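You operate a simulated robot arm through the tools that you are given. There is no shell and no other tool. Be economical: measure what you need, move in short steps, check, and stop when the job is done.

You run a simulated robot arm. Do the job below in one go: nothing can be reset, and whatever is moved stays where it is left.

TASK
Spray the mark on the blue folded cloth with water and brush it off.
Fine: put the bottle and the clothes brush back. Set down upright: teal spray bottle, clothes brush. What is to be rubbed or washed off counts as gone when no trace of it is left.

It is judged by the outcome, as a careful person would: the job done as asked, and still so three seconds after it is handed in. It fails if anything else is knocked over, pushed out of place, dropped, spilled or broken. Flat cloth is picked up by pressing the open fingertips on it (5 to 10 N) and closing them slowly along it; thin cloth reads only 2 to 8 mm in the jaws.

THE ROBOT
A 7-joint arm with a two-finger parallel gripper, fixed in place. Base frame: the origin is at the foot of the arm, x ahead of it, y to its left, z up; the work surface is at about z = 0.86. Units: m, rad, N and s.
With the tool pointing down near the work surface it reaches from about 0.3 to 0.7 m from the base axis. Its first joint turns from -1.152 to 1.152 rad. Payload 1.57 kg.
Tool frame: the origin (TCP) lies between the finger pads and is the grasp point; the fingertips stand 0.03 m ahead of it; z points along the fingers, y is the line along which they close. Largest opening 0.11 m; finger width 0.024, thickness 0.012; the body of the gripper, 0.048 by 0.112 m, starts 0.078 m behind the TCP.
Orientation is that of the tool frame in the base frame, as a unit quaternion [x, y, z, w]. With the fingers straight down and closing along the base's y, the tool's x points along the base's -x, its y along +y and its z along -z.

THE INTERFACE
- The arm moves only by the tool arm_command. Its argument "motion" is a list of rows, each an object (a shift or turn left out is 0, a gripper value left out holds the last) with "slide": the shift along the base's x, y, z in units of 150 mm (1.0 is 150 mm), a list of three; "rotation": the turn, a rotation vector about the base's x, y, z in units of 90 degrees (1.0 is 90 degrees), a list of three; "gripper": the finger opening in m, from 0 to 0.11. In form: [{"slide": [dx, dy, dz], "rotation": [rx, ry, rz], "gripper": gripper}, ...]. A call has 1 to 20 rows; each row is the pose to reach, as a shift and turn from the pose commanded when the call began. A call with a number of a shift or a turn outside -1 to 1 is refused whole. A row lasts 0.2 s, in which the tool goes at most 0.05 m and 0.15 rad; a call with a longer step from one row to the next is refused whole, and so is a gripper value outside its range. Where a pose cannot be reached the arm comes as near as it can. A force on the tool above 40 N (or 10 N above the force at the start of the call, whichever is more), or a blocked arm, ends the call early, and 0.2 s more pass. The fingers move at their own pace (about 0.108 m/s each) and stop on an object; they squeeze with about 29 N. The grip force told is the motor's: it shows also when the fingers shut on nothing. Time passes only in rows, and 0.2 s behind the last, so rows that repeat a pose let the fingers close. It gives the time, the measured TCP pose, the force on the tool (base axes), the opening and the grip force at its end, in the units of the frame above (readings bear some noise), with the torque about the TCP (base axes, N m) and any sound that the robot's microphone picked up.
- Cameras (640 x 400 px; columns grow to the right, rows downward): "scene" is fixed at [0.1716, -0.3896, 1.4128]; the picture's right is [0.76, -0.65, 0.00], its down [-0.33, -0.38, -0.86] and it looks along [0.56, 0.66, -0.50] (base axes); focal length 244 px, centre (320, 200). "wrist" rides on the gripper at [0.07, 0.016, -0.141] in the tool frame; the picture's right is [-0.23, 0.97, 0.00], its down [-0.86, -0.20, -0.48] and it looks along [-0.47, -0.11, 0.88] (tool axes); focal length 222 px, centre (320, 200). There is no depth. A picture from a camera that has moved, and an enlarged one, comes with that camera's place and axes in the base frame and with its lens.
- camera(camera): a new picture of that camera. No time passes.
- zoom(camera, box): a new picture of the part [left, top, right, bottom] of that camera's present view, enlarged. No time passes.
- sign_off(): hands the job in; it is judged then, once.

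Go step by step. Nothing tells you positions but the pictures and the camera data: compare them with the known pose of the tool, close in by small moves and look again before you grip or let go. The budget is 120 turns and 84 pictures, counting those below and the enlarged ones. Unless the task says otherwise, let go and move clear before handing in, and close with one line.

The tools are called as a command line: name --argument value ..., lists and objects as JSON in quotes. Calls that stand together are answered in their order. arm_command: Moves the arm, as the interface text tells. Its arguments: {"type":"object","properties":{"motion":{"type":"array","items":{"type":"object","properties":{"slide":{"type":"array","items":{"type":"number"}},"rotation":{"type":"array","items":{"type":"number"}},"gripper":{"type":"number"}}}}},"required":["motion"]} The other tools are called the same way: camera (camera) takes a picture; zoom (camera, box) takes an enlarged picture of a part of a camera's view; sign_off () hands the job in.

At the start:

```text
t: 0.0
position: [0.3124, -0.1758, 1.2988]
orientation: [-0.001, 1.0, 0.0, 0.0]
ft_force: [-0.2, 0.2, -0.7]
moment: [-0.01, 0.01, 0.01]
width: 0.1098
grip_force: 0.1
```

scene: 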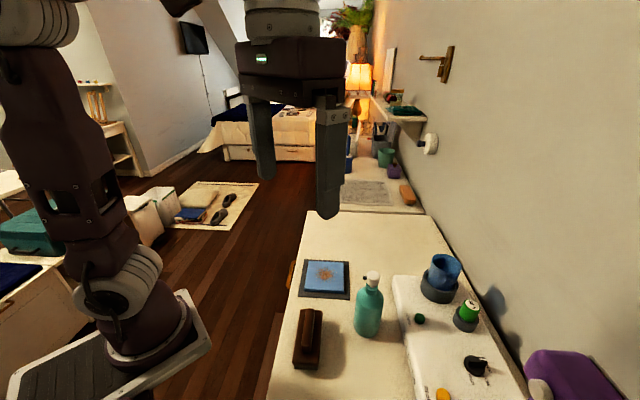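
wrist: 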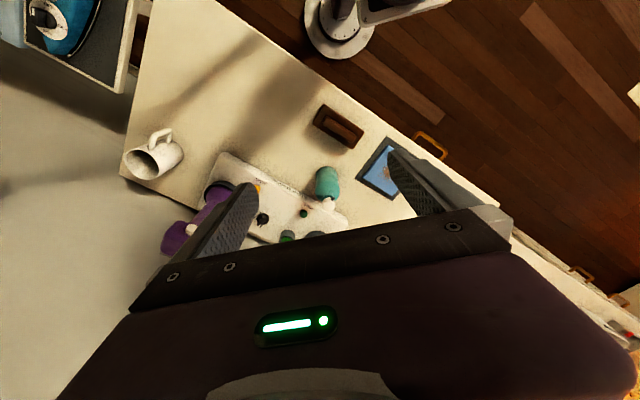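

I see the blue cloth with a brownish mark at about (0.51, -0.02), the teal spray bottle near (0.48, -0.20) and the brush near (0.35, -0.13). I'll enlarge the views before moving.

zoom --camera "scene" --box '[260, 240, 420, 380]'

zoom --camera "wrist" --box '[200, 80, 460, 250]'

```text
2.86 times, centred on (340, 310) of scene
camera zoom: at [0.1716, -0.3896, 1.4128], right [0.76, -0.65, 0.0], down [-0.33, -0.38, -0.86], along [0.56, 0.66, -0.5], focal length 696 px, centre (263, -114)
```

zoom: 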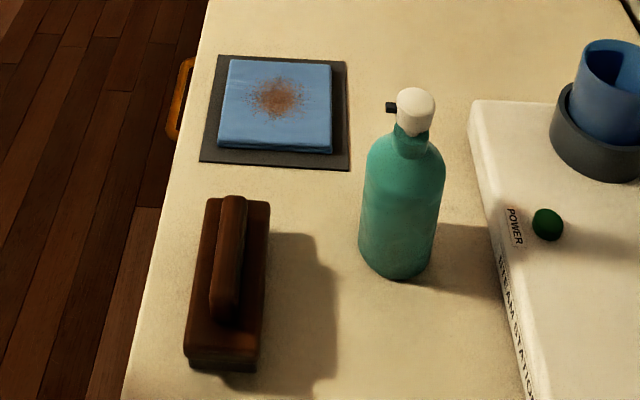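

```text
2.35 times, centred on (330, 165) of wrist
camera zoom: at [0.2415, -0.1598, 1.4404], right [0.23, 0.97, 0.0], down [0.86, -0.2, 0.48], along [0.47, -0.11, -0.88], focal length 523 px, centre (296, 282)
```

zoom: 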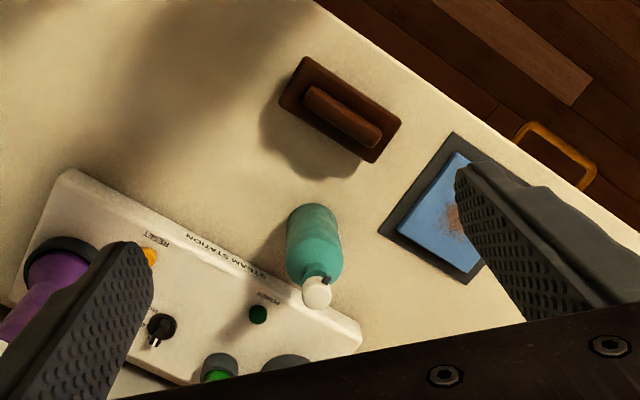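

Table is turned about 45°, and the bottle is about 0.19 m tall. I'll move above the bottle with the closing axis along the table's long side and look closer.

arm_command --motion '[{"slide": [0.17, -0.03, -0.05], "rotation": [0, 0, -0.083]}, {"slide": [0.34, -0.06, -0.1], "rotation": [0, 0, -0.166]}, {"slide": [0.51, -0.09, -0.15], "rotation": [0, 0, -0.25]}, {"slide": [0.68, -0.12, -0.2], "rotation": [0, 0, -0.333]}, {"slide": [0.85, -0.15, -0.25], "rotation": [0, 0, -0.416]}, {"slide": [1.0, -0.17, -0.3], "rotation": [0, 0, -0.5]}, {"slide": [1.0, -0.17, -0.3], "rotation": [0, 0, -0.5]}]'

camera --camera "wrist"

camera --camera "scene"

```text
t: 1.6
position: [0.4625, -0.2023, 1.2546]
orientation: [0.383, 0.924, -0.001, 0.001]
ft_force: [-0.5, 0.3, 1.0]
moment: [0.0, 0.02, 0.0]
width: 0.1103
grip_force: 0.1
```

```text
79 pictures are left
camera wrist: at [0.4248, -0.1417, 1.3953], right [0.85, 0.53, 0.0], down [0.46, -0.75, 0.48], along [0.25, -0.41, -0.88], focal length 222 px, centre (320, 200)
```

wrist: 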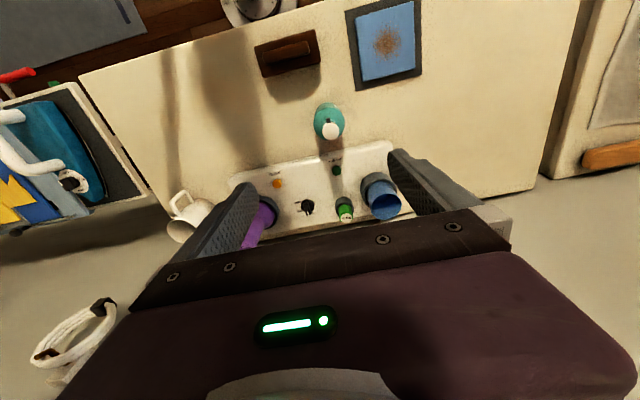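

```text
78 pictures are left
```

scene: 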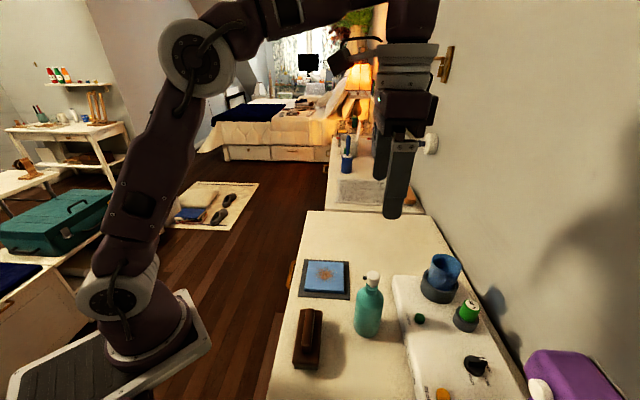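

The bottle now sits ahead of the fingers in the wrist view. I'll enlarge it to refine its centre and the nozzle direction.

zoom --camera "wrist" --box '[230, 0, 430, 150]'

zoom --camera "wrist" --box '[295, 90, 365, 150]'

```text
2.67 times, centred on (330, 75) of wrist
camera zoom: at [0.4248, -0.1417, 1.3953], right [0.85, 0.53, 0.0], down [0.46, -0.75, 0.48], along [0.25, -0.41, -0.88], focal length 592 px, centre (293, 533)
```

zoom: 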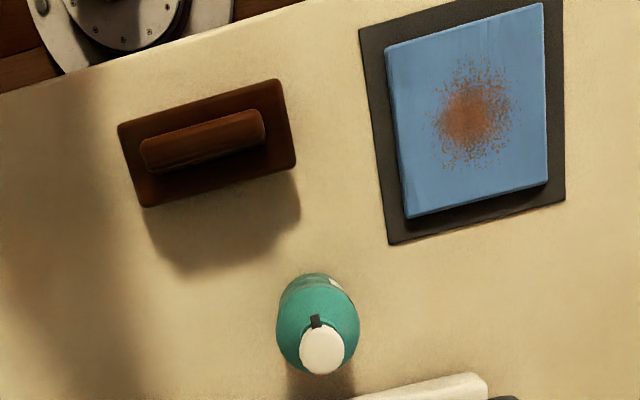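

```text
6.67 times, centred on (330, 120) of wrist
camera zoom: at [0.4248, -0.1417, 1.3953], right [0.85, 0.53, 0.0], down [0.46, -0.75, 0.48], along [0.25, -0.41, -0.88], focal length 1481 px, centre (253, 733)
```

zoom: 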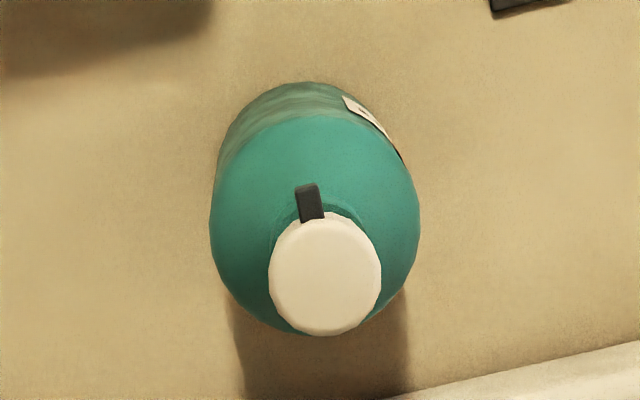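

Nozzle points along about (-0.7, 0.7), square to the closing axis; bottle axis ≈ (0.476, -0.196), mark centre ≈ (0.503, -0.02). I'll lower to just above the cap and check.

arm_command --motion '[{"slide": [0.09, 0.042, -0.3]}, {"slide": [0.09, 0.042, -0.6]}, {"slide": [0.09, 0.042, -0.85]}, {"slide": [0.09, 0.042, -1.0]}, {"slide": [0.09, 0.042, -1.0]}]'

camera --camera "wrist"

camera --camera "scene"

```text
t: 2.8
position: [0.4767, -0.1958, 1.1038]
orientation: [0.382, 0.924, 0.0, 0.0]
ft_force: [0.1, 0.4, -0.3]
moment: [-0.02, 0.02, 0.0]
width: 0.11
grip_force: 0.2
```

```text
75 pictures are left
camera wrist: at [0.4385, -0.1342, 1.2454], right [0.85, 0.53, 0.0], down [0.46, -0.75, 0.48], along [0.25, -0.41, -0.88], focal length 222 px, centre (320, 200)
```

wrist: 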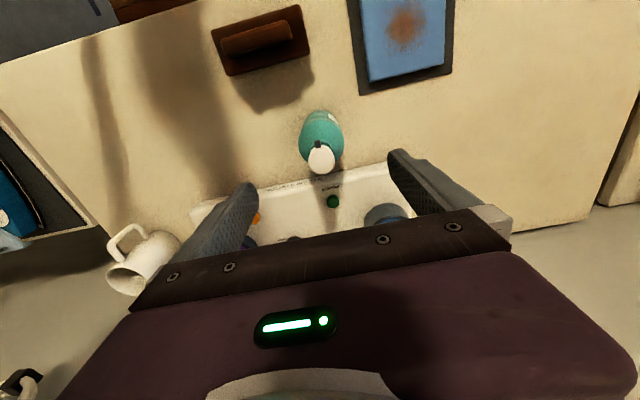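

```text
74 pictures are left
```

scene: 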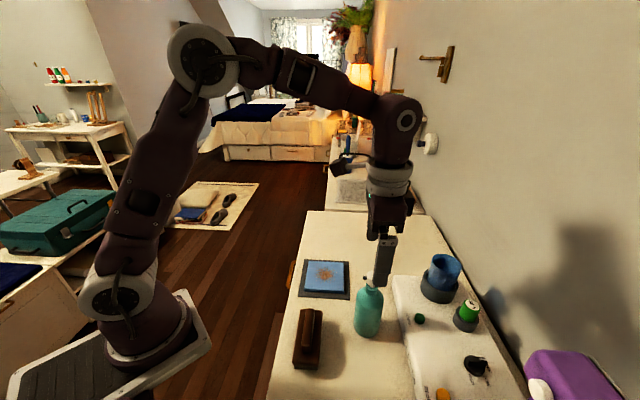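

Cap reads at about (0.475, -0.193), under the TCP. I'll lower around the body to z ≈ 0.977 with the fingers open.

arm_command --motion '[{"slide": [-0.01, 0.012, -0.25]}, {"slide": [-0.01, 0.012, -0.5]}, {"slide": [-0.01, 0.012, -0.7]}, {"slide": [-0.01, 0.012, -0.84]}, {"slide": [-0.01, 0.012, -0.84]}]'

camera --camera "wrist"

zoom --camera "scene" --box '[300, 190, 460, 350]'

```text
t: 4.0
position: [0.4747, -0.1946, 0.9781]
orientation: [0.381, 0.924, 0.0, 0.0]
ft_force: [0.1, -0.4, 0.5]
moment: [0.03, -0.01, -0.02]
width: 0.1101
grip_force: 0.0
```

```text
73 pictures are left
camera wrist: at [0.4353, -0.1321, 1.1198], right [0.85, 0.53, 0.0], down [0.46, -0.75, 0.48], along [0.25, -0.41, -0.88], focal length 222 px, centre (320, 200)
```

wrist: 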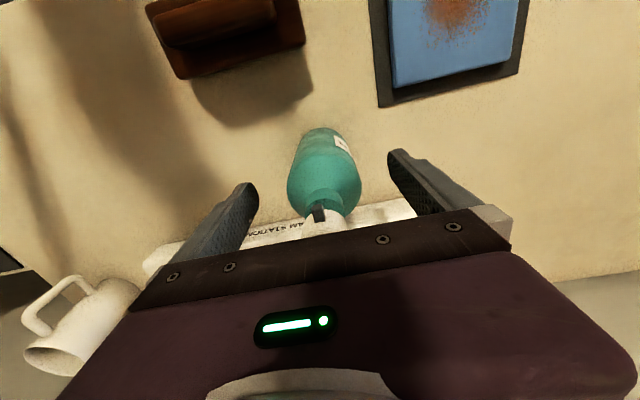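

```text
2.50 times, centred on (380, 270) of scene
camera zoom: at [0.1716, -0.3896, 1.4128], right [0.76, -0.65, 0.0], down [-0.33, -0.38, -0.86], along [0.56, 0.66, -0.5], focal length 609 px, centre (170, 25)
```

zoom: 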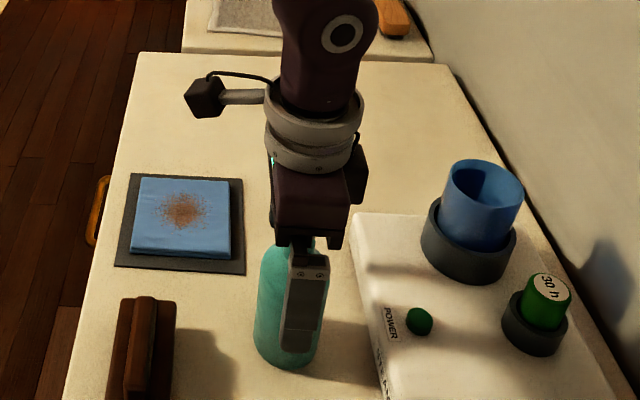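

The bottle is centred between the fingers. I'll close on it and let the grip settle, watching for a sound.

arm_command --motion '[{"gripper": 0.075}, {"gripper": 0.06}, {"gripper": 0.05}, {"gripper": 0.05}]'

camera --camera "wrist"

```text
t: 5.0
position: [0.4736, -0.1928, 0.9786]
orientation: [0.382, 0.924, 0.0, -0.001]
ft_force: [0.2, 0.5, -0.4]
moment: [0.01, 0.02, 0.03]
width: 0.0583
grip_force: 29.5
```

```text
71 pictures are left
camera wrist: at [0.4354, -0.1321, 1.1202], right [0.85, 0.53, 0.0], down [0.46, -0.75, 0.48], along [0.25, -0.41, -0.88], focal length 222 px, centre (320, 200)
```

wrist: 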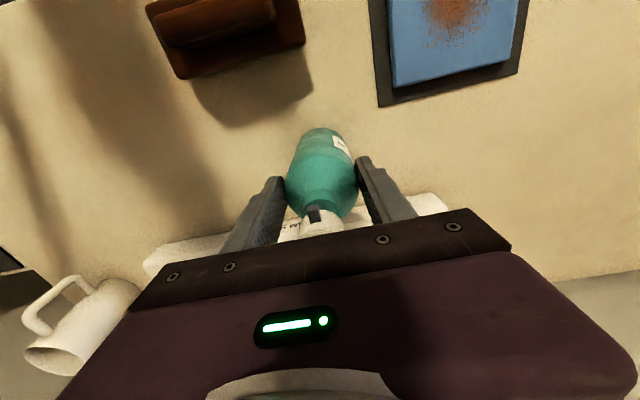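

Bottle is held (58 mm, 29.5 N), no spray sound yet. I'll lift it, turn it so the nozzle faces -x, and carry it to the free side beyond the cloth.

arm_command --motion '[{"slide": [0, 0, 0.2]}, {"slide": [0, 0, 0.4]}, {"slide": [0, 0, 0.6]}, {"slide": [0, 0, 0.75], "rotation": [0, 0, 0.08]}, {"slide": [0.15, 0.15, 0.75], "rotation": [0, 0, 0.16]}, {"slide": [0.3, 0.3, 0.75], "rotation": [0, 0, 0.24]}, {"slide": [0.5, 0.5, 0.75], "rotation": [0, 0, 0.32]}, {"slide": [0.7, 0.7, 0.75], "rotation": [0, 0, 0.4]}, {"slide": [0.85, 0.85, 0.75], "rotation": [0, 0, 0.46]}, {"slide": [1.0, 1.0, 0.75], "rotation": [0, 0, 0.5]}, {"slide": [1.0, 1.0, 0.75], "rotation": [0, 0, 0.5]}]'

camera --camera "scene"

camera --camera "wrist"

```text
t: 7.4
position: [0.6251, -0.0441, 1.0938]
orientation: [-0.001, 1.0, 0.001, 0.0]
ft_force: [0.2, -0.3, -2.4]
moment: [-0.03, 0.01, 0.02]
width: 0.0582
grip_force: 29.4
```

```text
70 pictures are left
```

scene: 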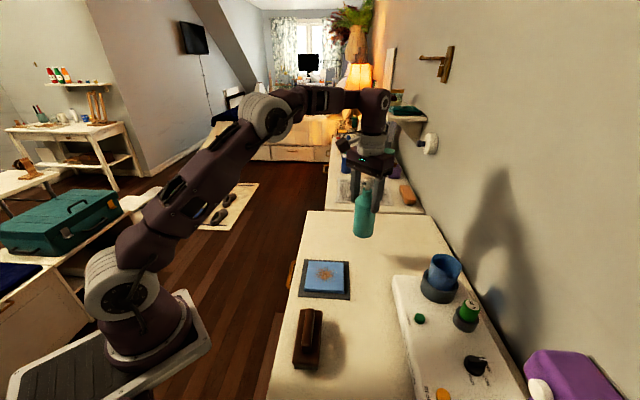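

```text
69 pictures are left
camera wrist: at [0.5544, -0.0269, 1.2344], right [0.23, 0.97, 0.0], down [0.86, -0.2, 0.48], along [0.47, -0.11, -0.88], focal length 222 px, centre (320, 200)
```

wrist: 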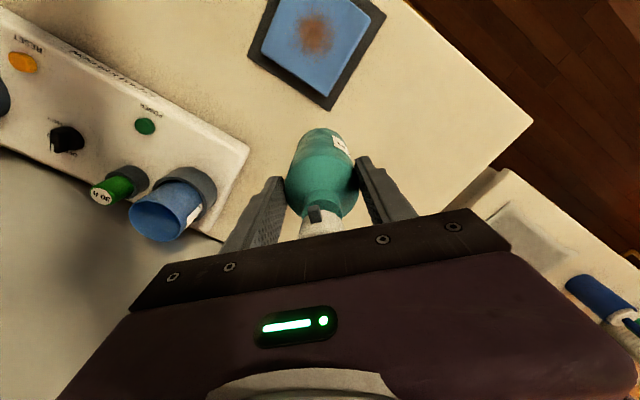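

Bottle is held upright, nozzle facing -x, about 2.4 N. Now I tilt it 50° nozzle-down toward the mark.

arm_command --motion '[{"slide": [0.07, 0.03, 0], "rotation": [0, -0.0926, 0]}, {"slide": [0.14, 0.06, 0], "rotation": [0, -0.185, 0]}, {"slide": [0.21, 0.09, 0], "rotation": [0, -0.278, 0]}, {"slide": [0.28, 0.12, 0], "rotation": [0, -0.37, 0]}, {"slide": [0.35, 0.147, 0], "rotation": [0, -0.463, 0]}, {"slide": [0.407, 0.147, -0.1], "rotation": [0, -0.5556, 0]}, {"slide": [0.407, 0.147, -0.3], "rotation": [0, -0.5556, 0]}, {"slide": [0.407, 0.147, -0.45], "rotation": [0, -0.5556, 0]}, {"slide": [0.407, 0.147, -0.45], "rotation": [0, -0.5556, 0]}]'

camera --camera "scene"

camera --camera "wrist"

```text
t: 9.4
position: [0.6843, -0.0232, 1.0226]
orientation: [0.0, 0.906, -0.001, 0.423]
ft_force: [-0.3, 0.3, -1.8]
moment: [0.02, 0.11, 0.0]
width: 0.0583
grip_force: 28.5
```

```text
68 pictures are left
```

scene: 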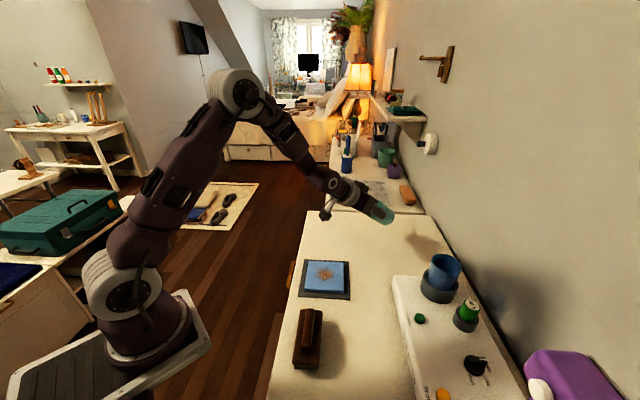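

```text
67 pictures are left
camera wrist: at [0.5305, -0.0051, 1.06], right [0.15, 0.97, 0.17], down [0.18, -0.2, 0.96], along [0.97, -0.11, -0.21], focal length 222 px, centre (320, 200)
```

wrist: 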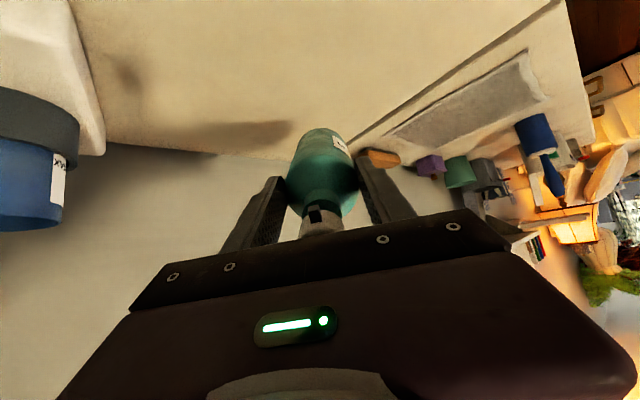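

Bottle is tilted with the nozzle aimed at the mark. I'll try squeezing fully to see whether it sprays.

arm_command --motion '[{"gripper": 0.0}, {"gripper": 0.0}, {"gripper": 0.0}, {"gripper": 0.0}]'

zoom --camera "scene" --box '[280, 160, 440, 310]'

```text
t: 10.4
position: [0.6841, -0.021, 1.0226]
orientation: [0.0, 0.906, 0.0, 0.423]
ft_force: [0.0, -0.3, -2.2]
moment: [-0.02, 0.08, 0.0]
width: 0.058
grip_force: 29.2
```

```text
2.67 times, centred on (360, 235) of scene
camera zoom: at [0.1717, -0.3896, 1.4128], right [0.76, -0.65, 0.0], down [-0.33, -0.38, -0.86], along [0.56, 0.66, -0.5], focal length 649 px, centre (213, 107)
```

zoom: 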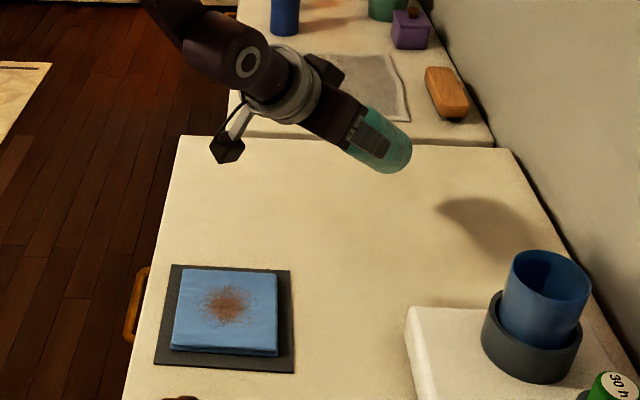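

No spray from squeezing the body, so the trigger is likely the head itself. I'll look at it closely.

zoom --camera "wrist" --box '[270, 110, 390, 250]'

```text
2.86 times, centred on (330, 180) of wrist
camera zoom: at [0.5306, -0.0051, 1.0604], right [0.15, 0.97, 0.17], down [0.18, -0.2, 0.96], along [0.97, -0.11, -0.21], focal length 635 px, centre (291, 257)
```

zoom: 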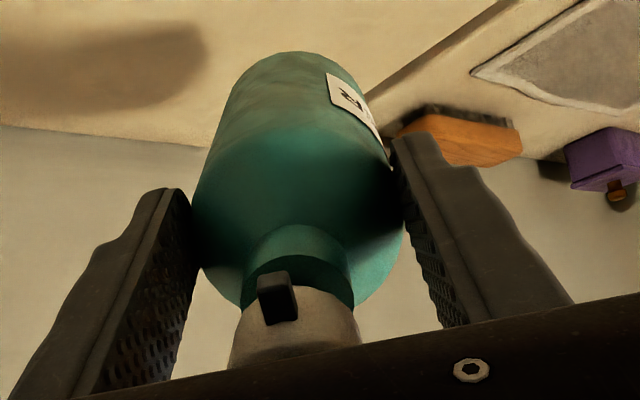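

There's a small label on the bottle that may say how it works; I'll read it.

zoom --camera "wrist" --box '[325, 130, 355, 160]'

zoom --camera "wrist" --box '[295, 190, 355, 245]'

```text
13.33 times, centred on (340, 145) of wrist
camera zoom: at [0.5306, -0.0051, 1.0604], right [0.15, 0.97, 0.17], down [0.18, -0.2, 0.96], along [0.97, -0.11, -0.21], focal length 2962 px, centre (53, 933)
```

zoom: 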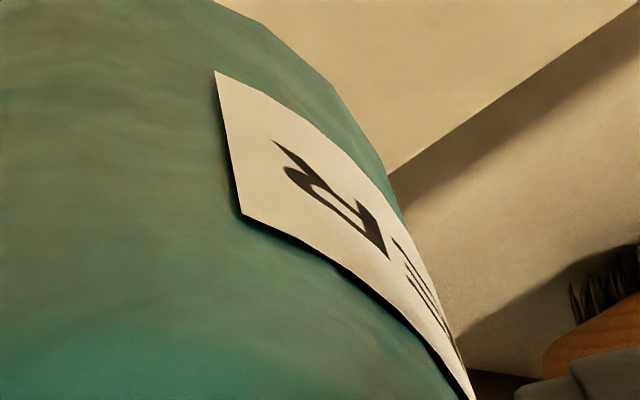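

```text
7.27 times, centred on (325, 218) of wrist
camera zoom: at [0.5306, -0.0051, 1.0604], right [0.15, 0.97, 0.17], down [0.18, -0.2, 0.96], along [0.97, -0.11, -0.21], focal length 1615 px, centre (284, 73)
```

zoom: 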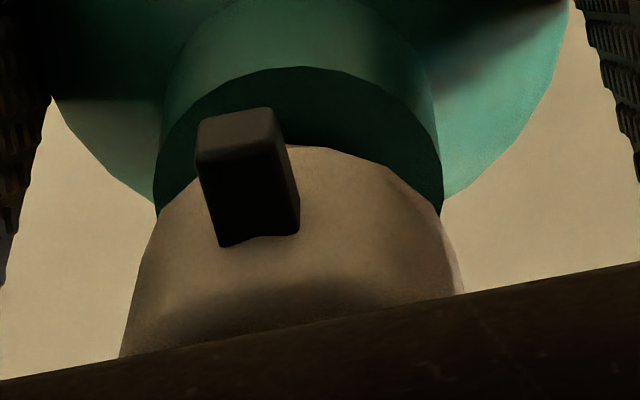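

The label shows a pictogram with an arrow plus lines of text. I'll right the bottle, then turn the label toward the scene camera to read it.

arm_command --motion '[{"slide": [-0.1, 0, 0.15], "rotation": [0, 0.0926, 0]}, {"slide": [-0.2, 0, 0.3], "rotation": [0, 0.185, 0]}, {"slide": [-0.3, 0, 0.45], "rotation": [0, 0.278, 0]}, {"slide": [-0.4, 0, 0.5], "rotation": [0, 0.37, 0]}, {"slide": [-0.5, 0, 0.5], "rotation": [0, 0.463, 0]}, {"slide": [-0.6, 0, 0.5], "rotation": [0, 0.5556, 0]}, {"slide": [-0.6, 0, 0.5], "rotation": [0, 0.5556, 0]}]'

arm_command --motion '[{"rotation": [0, 0, 0.09]}, {"rotation": [0, 0, 0.18]}, {"rotation": [0, 0, 0.27]}, {"rotation": [0, 0, 0.36]}, {"rotation": [0, 0, 0.45]}, {"rotation": [0, 0, 0.54]}, {"rotation": [0, 0, 0.63]}, {"rotation": [0, 0, 0.72]}, {"rotation": [0, 0, 0.81]}, {"rotation": [0, 0, 0.9]}, {"rotation": [0, 0, 0.98]}, {"rotation": [0, 0, 0.98]}]'

zoom --camera "scene" --box '[300, 120, 460, 280]'

```text
t: 12.0
position: [0.5936, -0.0211, 1.0988]
orientation: [0.0, 1.0, 0.001, -0.001]
ft_force: [-0.7, 0.1, -2.0]
moment: [0.0, 0.0, -0.01]
width: 0.0582
grip_force: 28.6
```

```text
t: 14.6
position: [0.5953, -0.0209, 1.099]
orientation: [-0.697, 0.717, 0.0, -0.001]
ft_force: [1.6, -0.1, -2.0]
moment: [-0.02, -0.04, -0.04]
width: 0.058
grip_force: 29.3
```

```text
2.50 times, centred on (380, 200) of scene
camera zoom: at [0.1717, -0.3896, 1.4128], right [0.76, -0.65, 0.0], down [-0.33, -0.38, -0.86], along [0.56, 0.66, -0.5], focal length 609 px, centre (170, 200)
```

zoom: 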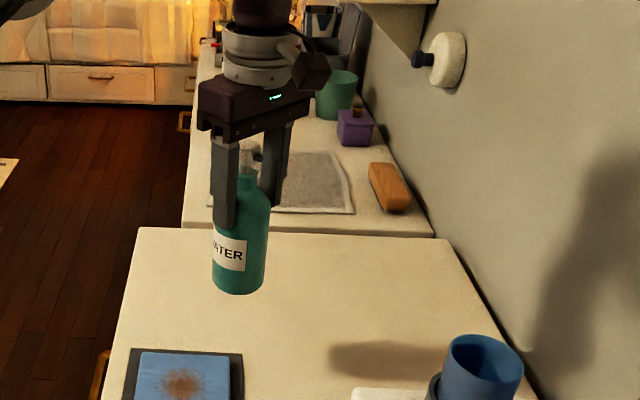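

The label only reads "WATER". I'll set the bottle down upright on the free area beyond the cloth, nozzle toward the mark, and regrip at the head.

arm_command --motion '[{"rotation": [0, 0, -0.09]}, {"rotation": [0, 0, -0.18]}, {"rotation": [0, 0, -0.27]}, {"rotation": [0, 0, -0.36]}, {"rotation": [0, 0, -0.45]}, {"rotation": [0, 0, -0.54]}, {"slide": [0.1, 0, 0], "rotation": [0, 0, -0.63]}, {"slide": [0.2, 0, 0], "rotation": [0, 0, -0.72]}, {"slide": [0.3, -0.03, 0], "rotation": [0, 0, -0.81]}, {"slide": [0.38, -0.03, 0], "rotation": [0, 0, -0.9]}, {"slide": [0.38, -0.03, -0.2], "rotation": [0, 0, -0.98]}, {"slide": [0.38, -0.03, -0.4], "rotation": [0, 0, -0.98]}, {"slide": [0.38, -0.03, -0.6], "rotation": [0, 0, -0.98]}, {"slide": [0.38, -0.03, -0.7], "rotation": [0, 0, -0.98]}, {"slide": [0.38, -0.03, -0.76], "rotation": [0, 0, -0.98]}, {"slide": [0.38, -0.03, -0.78], "rotation": [0, 0, -0.98]}]'

zoom --camera "scene" --box '[280, 120, 440, 300]'

```text
t: 18.0
position: [0.6523, -0.0259, 0.9807]
orientation: [0.0, 1.0, 0.0, 0.0]
ft_force: [-0.5, 0.3, -2.1]
moment: [-0.01, 0.04, -0.01]
width: 0.058
grip_force: 28.8
```

```text
2.22 times, centred on (360, 210) of scene
camera zoom: at [0.1717, -0.3896, 1.4128], right [0.76, -0.65, 0.0], down [-0.33, -0.38, -0.86], along [0.56, 0.66, -0.5], focal length 541 px, centre (231, 178)
```

zoom: 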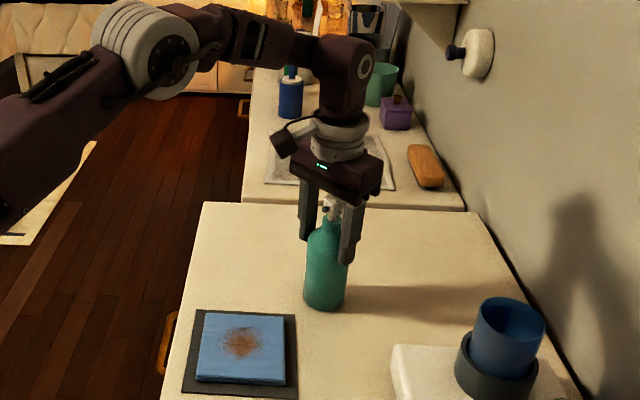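

Bottle is about 2 mm above the table. I'll lower until contact.

arm_command --motion '[{"slide": [0, 0, -0.007]}, {"slide": [0, 0, -0.013]}, {"slide": [0, 0, -0.013]}]'

```text
t: 18.8
position: [0.6513, -0.0261, 0.9806]
orientation: [-0.001, 1.0, 0.001, 0.001]
ft_force: [-3.7, 1.9, 6.5]
moment: [-0.03, 0.2, -0.06]
width: 0.058
grip_force: 29.4
```

It touches the table (6.5 N up). I'll relieve a hair, open gradually, then rise to clear.

arm_command --motion '[{"slide": [0, 0, 0.008], "gripper": 0.058}, {"slide": [0, 0, 0.008], "gripper": 0.062}, {"slide": [0, 0, 0.008], "gripper": 0.07}, {"slide": [0, 0, 0.008], "gripper": 0.09}, {"slide": [0, 0, 0.008], "gripper": 0.09}]'

arm_command --motion '[{"slide": [0, 0, 0.1]}, {"slide": [0, 0, 0.2]}, {"slide": [0, 0, 0.3]}, {"slide": [0, 0, 0.36]}, {"slide": [0, 0, 0.36]}]'

camera --camera "wrist"

zoom --camera "scene" --box '[280, 120, 440, 300]'

```text
t: 20.0
position: [0.652, -0.0278, 0.9811]
orientation: [0.0, 1.0, 0.001, 0.0]
ft_force: [0.0, -0.3, -0.4]
moment: [0.05, 0.01, 0.04]
width: 0.09
grip_force: 0.0
```

```text
t: 21.2
position: [0.653, -0.0264, 1.0352]
orientation: [0.0, 1.0, -0.001, 0.001]
ft_force: [-0.8, -0.6, -0.2]
moment: [0.01, 0.01, -0.04]
width: 0.0898
grip_force: 0.0
```

```text
60 pictures are left
camera wrist: at [0.5813, -0.0103, 1.1756], right [0.23, 0.97, 0.0], down [0.86, -0.2, 0.48], along [0.47, -0.11, -0.88], focal length 222 px, centre (320, 200)
```

wrist: 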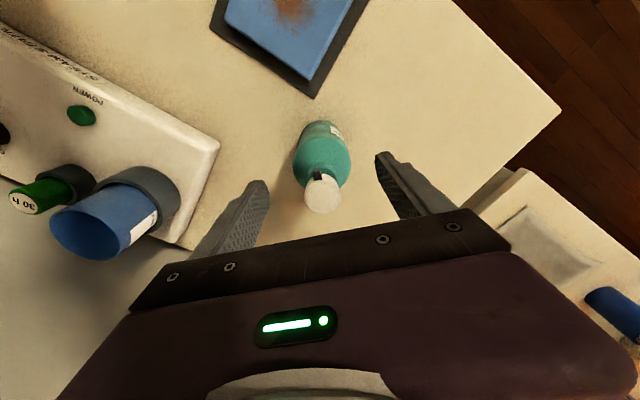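

```text
2.22 times, centred on (360, 210) of scene
camera zoom: at [0.1716, -0.3896, 1.4128], right [0.76, -0.65, 0.0], down [-0.33, -0.38, -0.86], along [0.56, 0.66, -0.5], focal length 541 px, centre (231, 178)
```

zoom: 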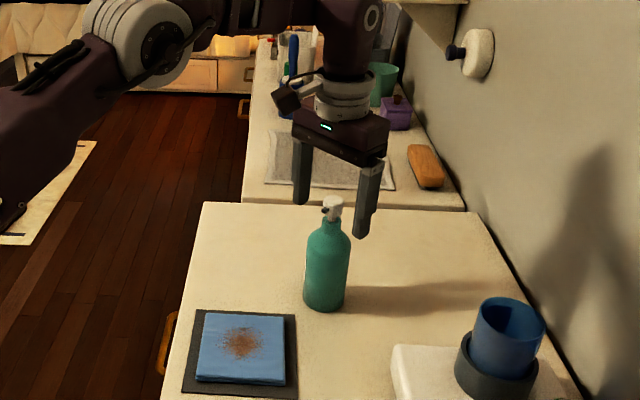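

The bottle stands upright and free at ≈ (0.648, -0.024). I'll close gently on the head, listening for a spray.

arm_command --motion '[{"slide": [-0.03, 0.013, -0.02], "gripper": 0.08}, {"slide": [-0.03, 0.013, -0.03], "gripper": 0.06}, {"slide": [-0.03, 0.013, -0.03], "gripper": 0.048}, {"slide": [-0.03, 0.013, -0.03], "gripper": 0.042}, {"slide": [-0.03, 0.013, -0.03], "gripper": 0.036}, {"slide": [-0.03, 0.013, -0.03], "gripper": 0.03}, {"slide": [-0.03, 0.013, -0.03], "gripper": 0.025}, {"slide": [-0.03, 0.013, -0.03], "gripper": 0.02}, {"slide": [-0.03, 0.013, -0.03], "gripper": 0.02}]'

camera --camera "wrist"

zoom --camera "scene" --box '[280, 120, 440, 300]'

```text
t: 23.2
position: [0.6474, -0.0248, 1.0299]
orientation: [-0.001, 1.0, 0.001, 0.001]
ft_force: [0.4, 0.4, -0.3]
moment: [0.02, 0.05, 0.02]
width: 0.0254
grip_force: 28.7
```

```text
58 pictures are left
camera wrist: at [0.577, -0.0077, 1.1705], right [0.23, 0.97, 0.0], down [0.86, -0.2, 0.48], along [0.47, -0.11, -0.88], focal length 222 px, centre (320, 200)
```

wrist: 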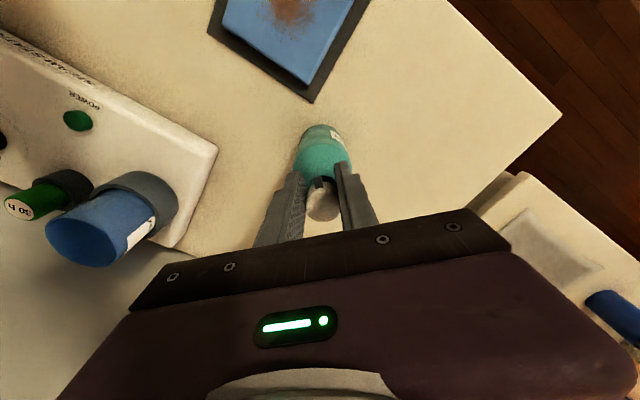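

```text
2.22 times, centred on (360, 210) of scene
camera zoom: at [0.1717, -0.3896, 1.4128], right [0.76, -0.65, 0.0], down [-0.33, -0.38, -0.86], along [0.56, 0.66, -0.5], focal length 541 px, centre (231, 178)
```

zoom: 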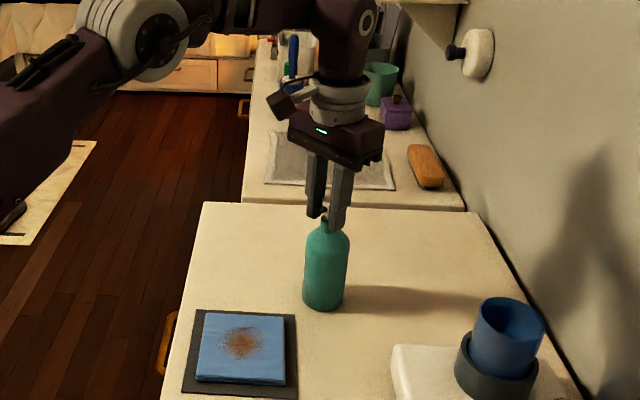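

Gripping the head (25 mm) gives no spray either. It may be a push-down pump, so I'll press the held head down a few millimetres.

arm_command --motion '[{"slide": [0, 0, -0.01]}, {"slide": [0, 0, -0.02]}, {"slide": [0, 0, -0.03]}, {"slide": [0, 0, -0.04]}]'

zoom --camera "scene" --box '[280, 120, 440, 300]'

```text
t: 24.2
position: [0.6471, -0.0243, 1.0243]
orientation: [0.0, 1.0, 0.0, 0.002]
ft_force: [1.4, -3.2, 15.6]
moment: [-0.05, -0.53, -0.07]
width: 0.0257
grip_force: 29.4
```

```text
2.22 times, centred on (360, 210) of scene
camera zoom: at [0.1713, -0.3897, 1.4128], right [0.76, -0.65, 0.0], down [-0.33, -0.38, -0.86], along [0.56, 0.66, -0.5], focal length 541 px, centre (231, 178)
```

zoom: 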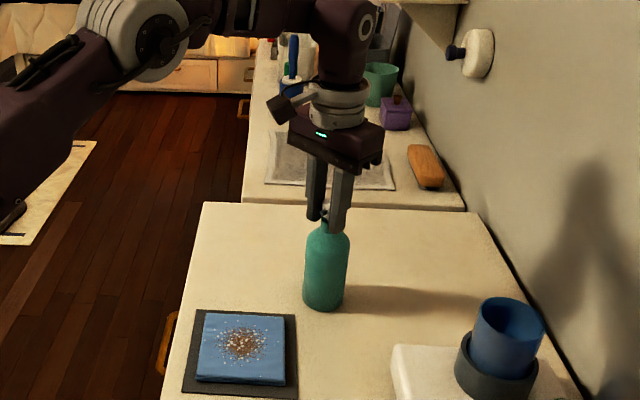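

Pressing the head worked: droplets are now on the mark. I'll ease off and check the coverage.

arm_command --motion '[{"slide": [0, 0, 0.02]}, {"slide": [0, 0, 0.04]}, {"slide": [0, 0, 0.04]}]'

zoom --camera "scene" --box '[290, 250, 360, 310]'

```text
t: 25.0
position: [0.6468, -0.0235, 1.0306]
orientation: [-0.001, 1.0, 0.0, 0.0]
ft_force: [0.3, 0.0, -2.5]
moment: [0.01, 0.07, 0.01]
width: 0.0252
grip_force: 29.0
```

```text
6.67 times, centred on (325, 280) of scene
camera zoom: at [0.1717, -0.3896, 1.4128], right [0.76, -0.65, 0.0], down [-0.33, -0.38, -0.86], along [0.56, 0.66, -0.5], focal length 1623 px, centre (287, -333)
```

zoom: 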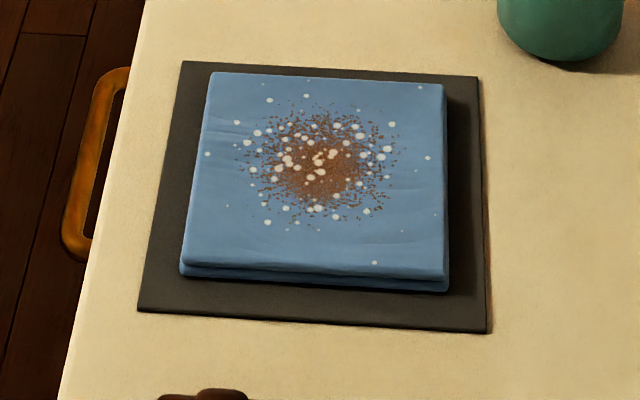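

Coverage of the mark looks good. I'll carry the bottle back, held by the head, to its original spot and heading.

arm_command --motion '[{"slide": [0, 0, 0.15]}, {"slide": [0, 0, 0.35]}, {"slide": [0, 0, 0.55]}, {"slide": [0, -0.1, 0.65], "rotation": [0, 0, -0.08]}, {"slide": [0, -0.25, 0.65], "rotation": [0, 0, -0.16]}, {"slide": [0, -0.4, 0.65], "rotation": [0, 0, -0.24]}, {"slide": [-0.1, -0.55, 0.65], "rotation": [0, 0, -0.32]}, {"slide": [-0.25, -0.7, 0.65], "rotation": [0, 0, -0.4]}, {"slide": [-0.4, -0.8, 0.65], "rotation": [0, 0, -0.46]}, {"slide": [-0.6, -0.9, 0.65], "rotation": [0, 0, -0.5]}, {"slide": [-0.8, -1.0, 0.65], "rotation": [0, 0, -0.5]}, {"slide": [-0.95, -1.0, 0.65], "rotation": [0, 0, -0.5]}, {"slide": [-0.95, -1.0, 0.65], "rotation": [0, 0, -0.5]}]'

camera --camera "scene"

camera --camera "wrist"

```text
t: 27.8
position: [0.5937, -0.1973, 1.1418]
orientation: [0.382, 0.924, 0.0, 0.0]
ft_force: [0.4, 0.3, -2.2]
moment: [0.02, 0.03, -0.01]
width: 0.0253
grip_force: 28.4
out of reach, approached as far as the arm can: row 4, 5, 6, 8, 9, 10, 11, 12, 13
```

```text
54 pictures are left
```

scene: 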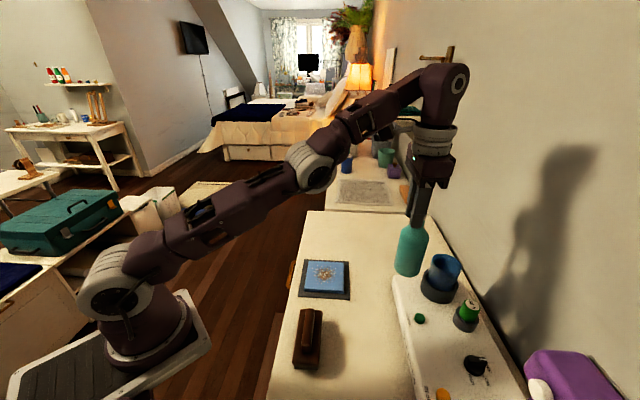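

```text
53 pictures are left
camera wrist: at [0.5549, -0.137, 1.2828], right [0.85, 0.53, 0.0], down [0.46, -0.75, 0.48], along [0.25, -0.41, -0.88], focal length 222 px, centre (320, 200)
```

wrist: 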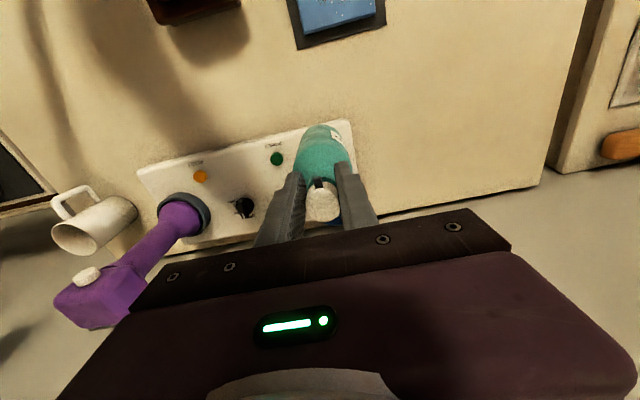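

The arm lagged at its reach limit but the bottle is held clear of everything. I'll hold a moment to see where it settles.

arm_command --motion '[{"slide": [0, 0, 0]}, {"slide": [0, 0, 0]}, {"slide": [0, 0, 0]}]'

```text
t: 28.6
position: [0.5934, -0.1993, 1.1411]
orientation: [0.382, 0.924, 0.0, 0.0]
ft_force: [-0.4, 0.8, -1.7]
moment: [0.01, 0.04, -0.01]
width: 0.0254
grip_force: 29.0
```

It settled at (0.593, -0.199). Now back to the original spot at (0.474, -0.193), at height.

arm_command --motion '[{"slide": [-0.15, 0.005, 0]}, {"slide": [-0.3, 0.01, 0]}, {"slide": [-0.45, 0.02, 0]}, {"slide": [-0.6, 0.03, 0]}, {"slide": [-0.72, 0.037, -0.05]}, {"slide": [-0.793, 0.037, -0.2]}, {"slide": [-0.793, 0.037, -0.4]}, {"slide": [-0.793, 0.037, -0.55]}, {"slide": [-0.793, 0.037, -0.65]}, {"slide": [-0.793, 0.037, -0.65]}]'

zoom --camera "scene" --box '[260, 200, 440, 380]'

camera --camera "wrist"

```text
t: 30.8
position: [0.5758, -0.273, 1.1068]
orientation: [0.382, 0.924, 0.0, 0.0]
ft_force: [1.4, -1.1, -1.5]
moment: [0.02, 0.04, 0.0]
width: 0.0255
grip_force: 29.4
out of reach, approached as far as the arm can: row 1, 2, 3, 4, 5, 6, 7, 8, 9, 10
```

```text
2.22 times, centred on (350, 290) of scene
camera zoom: at [0.1716, -0.3897, 1.4128], right [0.76, -0.65, 0.0], down [-0.33, -0.38, -0.86], along [0.56, 0.66, -0.5], focal length 541 px, centre (253, 0)
```

zoom: 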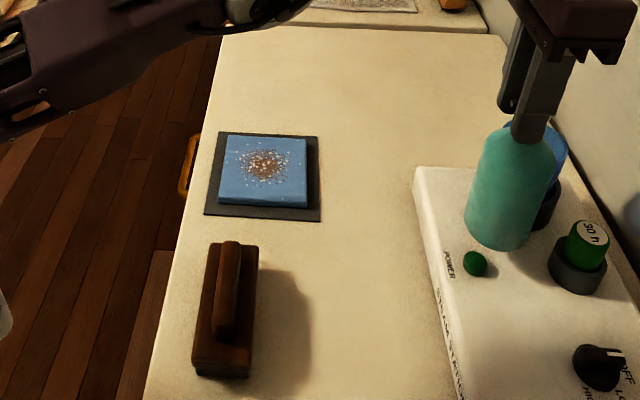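

```text
51 pictures are left
camera wrist: at [0.5375, -0.2104, 1.2483], right [0.85, 0.53, 0.0], down [0.46, -0.75, 0.48], along [0.25, -0.41, -0.88], focal length 222 px, centre (320, 200)
```

wrist: 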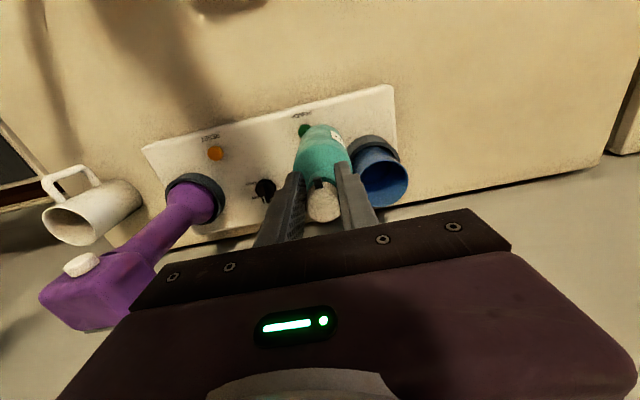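

The arm can't retract from here and has slid sideways above the station. I'll raise it straight up a bit for safety and look at the arm's posture.

arm_command --motion '[{"slide": [0, 0, 0.1]}, {"slide": [0, 0, 0.25]}, {"slide": [0, 0, 0.4]}, {"slide": [0, 0, 0.5]}]'

camera --camera "scene"

```text
t: 31.8
position: [0.5367, -0.2639, 1.1874]
orientation: [0.382, 0.924, 0.0, 0.0]
ft_force: [-1.2, -0.6, -0.8]
moment: [0.0, -0.07, 0.01]
width: 0.0254
grip_force: 28.8
out of reach, approached as far as the arm can: row 2, 3, 4
```

```text
50 pictures are left
```

scene: 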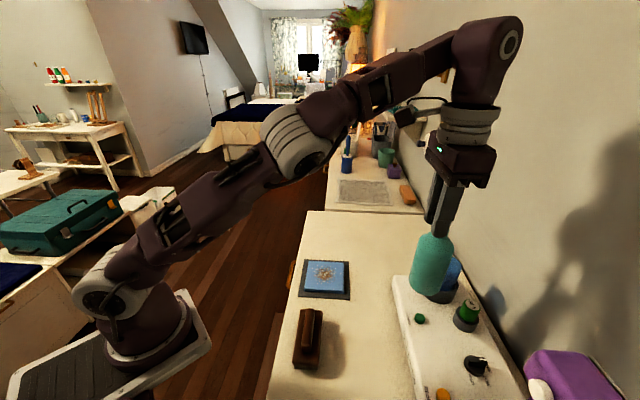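

The elbow has swung low to one side, so some joint is at its limit. I'll turn the wrist back (+45° yaw), keeping height, to see if that frees it.

arm_command --motion '[{"slide": [0, 0, 0], "rotation": [0, 0, 0.09]}, {"slide": [0, 0, 0.05], "rotation": [0, 0, 0.18]}, {"slide": [0, 0.05, 0.1], "rotation": [0, 0, 0.27]}, {"slide": [0, 0.1, 0.1], "rotation": [0, 0, 0.36]}, {"slide": [0, 0.15, 0.1], "rotation": [0, 0, 0.45]}, {"slide": [0, 0.15, 0.1], "rotation": [0, 0, 0.5]}]'

camera --camera "scene"

```text
t: 33.2
position: [0.5373, -0.2398, 1.202]
orientation: [-0.002, 1.0, 0.0, 0.0]
ft_force: [-0.9, 0.5, -2.4]
moment: [0.02, 0.06, 0.01]
width: 0.0254
grip_force: 29.1
```

```text
49 pictures are left
```

scene: 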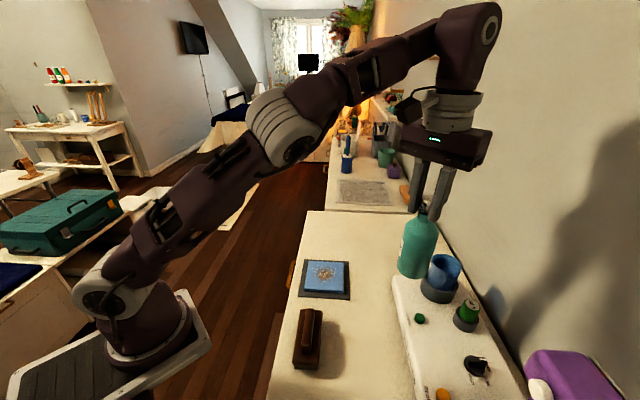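

That freed it. Now I retract toward the original spot at this height.

arm_command --motion '[{"slide": [-0.1, 0.08, 0]}, {"slide": [-0.2, 0.15, 0]}, {"slide": [-0.3, 0.23, 0]}, {"slide": [-0.42, 0.31, 0]}, {"slide": [-0.42, 0.31, 0]}]'

camera --camera "scene"

```text
t: 34.4
position: [0.4746, -0.1896, 1.2032]
orientation: [-0.001, 1.0, -0.001, -0.001]
ft_force: [1.1, 0.5, -2.8]
moment: [-0.02, 0.03, 0.02]
width: 0.0255
grip_force: 29.0
```

```text
48 pictures are left
```

scene: 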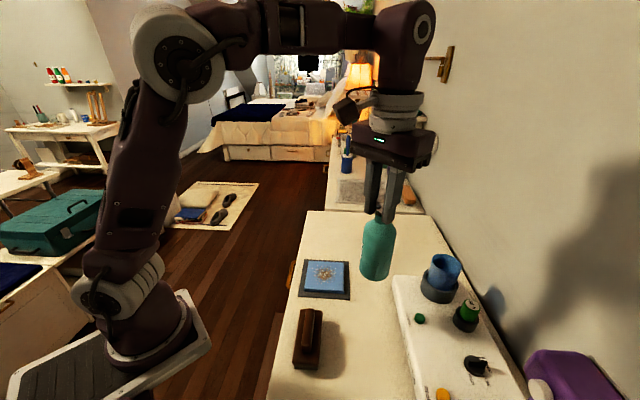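

The posture is normal again. I'll turn the bottle back to its original heading here, then lower.

arm_command --motion '[{"rotation": [0, 0, -0.09], "slide": [0, -0.02, 0]}, {"rotation": [0, 0, -0.18], "slide": [0, -0.02, 0]}, {"rotation": [0, 0, -0.27], "slide": [0, -0.02, 0]}, {"rotation": [0, 0, -0.36], "slide": [0, -0.02, 0]}, {"rotation": [0, 0, -0.45], "slide": [0, -0.02, -0.1]}, {"rotation": [0, 0, -0.5], "slide": [0, -0.02, -0.3]}, {"rotation": [0, 0, -0.5], "slide": [0, -0.02, -0.5]}, {"rotation": [0, 0, -0.5], "slide": [0, -0.02, -0.7]}, {"rotation": [0, 0, -0.5], "slide": [0, -0.02, -0.9]}, {"rotation": [0, 0, -0.5], "slide": [0, -0.02, -1.0]}, {"rotation": [0, 0, -0.5], "slide": [0, -0.02, -1.0]}]'

zoom --camera "scene" --box '[260, 180, 440, 380]'

camera --camera "wrist"

```text
t: 36.8
position: [0.4754, -0.1941, 1.051]
orientation: [0.383, 0.924, 0.001, 0.0]
ft_force: [0.3, 0.2, -2.8]
moment: [0.02, 0.04, 0.0]
width: 0.0254
grip_force: 28.5
```

```text
2.00 times, centred on (350, 280) of scene
camera zoom: at [0.1716, -0.3897, 1.4128], right [0.76, -0.65, 0.0], down [-0.33, -0.38, -0.86], along [0.56, 0.66, -0.5], focal length 487 px, centre (260, 40)
```

zoom: 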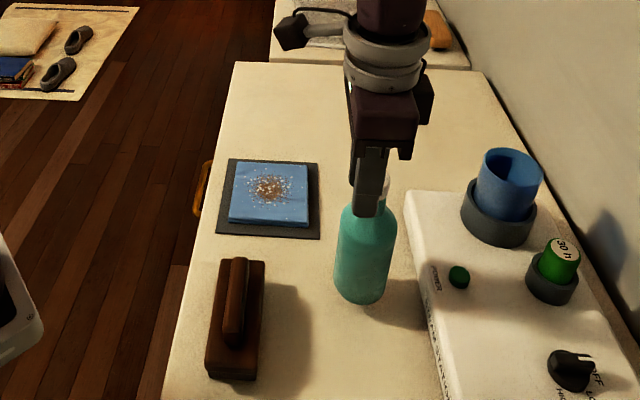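

```text
46 pictures are left
camera wrist: at [0.436, -0.1331, 1.1914], right [0.85, 0.53, 0.0], down [0.46, -0.75, 0.48], along [0.25, -0.41, -0.88], focal length 222 px, centre (320, 200)
```

wrist: 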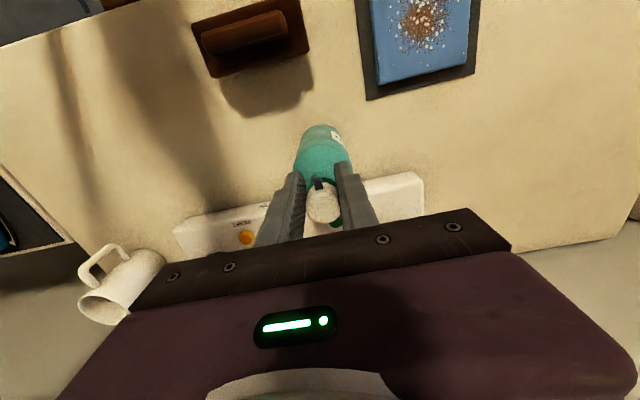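

Bottle is upright over its spot, about 2 cm up. I'll lower it most of the way, then touch down gently without pumping.

arm_command --motion '[{"slide": [-0.005, 0.005, -0.06]}, {"slide": [-0.005, 0.005, -0.11]}, {"slide": [-0.005, 0.005, -0.125]}, {"slide": [-0.005, 0.005, -0.125]}]'

arm_command --motion '[{"slide": [0, 0, -0.008]}, {"slide": [0, 0, -0.008]}]'

```text
t: 37.8
position: [0.4745, -0.1937, 1.0323]
orientation: [0.381, 0.924, 0.0, 0.0]
ft_force: [-0.3, 0.8, -1.7]
moment: [0.05, 0.03, -0.02]
width: 0.0255
grip_force: 28.9
```

```text
t: 38.4
position: [0.4729, -0.1949, 1.0309]
orientation: [0.382, 0.924, -0.001, 0.0]
ft_force: [0.6, 0.6, -2.6]
moment: [0.0, 0.02, 0.0]
width: 0.0257
grip_force: 29.5
```

arm_command --motion '[{"slide": [0, 0, -0.006]}, {"slide": [0, 0, -0.006]}]'

```text
t: 39.0
position: [0.4735, -0.1944, 1.0308]
orientation: [0.382, 0.924, 0.0, 0.0]
ft_force: [0.3, -0.5, -3.3]
moment: [0.02, -0.01, -0.01]
width: 0.0256
grip_force: 29.0
```

Still carrying the weight; I'll keep creeping down in sub-millimetre steps until the load comes off.

arm_command --motion '[{"slide": [0, 0, -0.008]}, {"slide": [0, 0, -0.008]}]'

arm_command --motion '[{"slide": [0, 0, -0.008]}, {"slide": [0, 0, -0.008]}]'

```text
t: 39.6
position: [0.4742, -0.1941, 1.0291]
orientation: [0.383, 0.924, 0.0, 0.0]
ft_force: [-0.1, 0.3, -1.7]
moment: [0.04, 0.01, -0.01]
width: 0.0256
grip_force: 29.4
```

```text
t: 40.2
position: [0.4745, -0.1939, 1.028]
orientation: [0.383, 0.924, 0.0, 0.0]
ft_force: [-1.9, 0.4, -2.7]
moment: [0.02, 0.03, 0.0]
width: 0.0258
grip_force: 29.5
```

arm_command --motion '[{"slide": [0, 0, -0.007]}, {"slide": [0, 0, -0.007]}]'

zoom --camera "scene" --box '[320, 260, 410, 350]'

```text
t: 40.8
position: [0.4731, -0.1946, 1.0276]
orientation: [0.383, 0.924, -0.001, 0.0]
ft_force: [-0.1, -0.2, -2.5]
moment: [0.02, 0.03, 0.02]
width: 0.0254
grip_force: 29.1
```

```text
4.44 times, centred on (365, 305) of scene
camera zoom: at [0.1716, -0.3897, 1.4128], right [0.76, -0.65, 0.0], down [-0.33, -0.38, -0.86], along [0.56, 0.66, -0.5], focal length 1082 px, centre (120, -267)
```

zoom: 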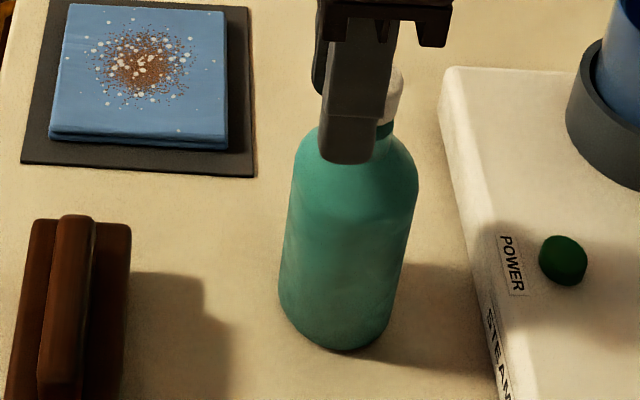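

Close to the table now. Continue to creep down.

arm_command --motion '[{"slide": [0, 0, -0.007]}, {"slide": [0, 0, -0.007]}]'

arm_command --motion '[{"slide": [0, 0, -0.007]}, {"slide": [0, 0, -0.007]}]'

```text
t: 41.4
position: [0.474, -0.1941, 1.0259]
orientation: [0.382, 0.924, 0.0, 0.001]
ft_force: [-2.3, 1.3, 10.0]
moment: [-0.16, -0.02, -0.04]
width: 0.0254
grip_force: 28.3
```

```text
t: 42.0
position: [0.4743, -0.1929, 1.0245]
orientation: [0.382, 0.924, 0.0, 0.001]
ft_force: [-2.5, 2.6, 13.7]
moment: [-0.15, -0.25, -0.01]
width: 0.0259
grip_force: 29.0
```

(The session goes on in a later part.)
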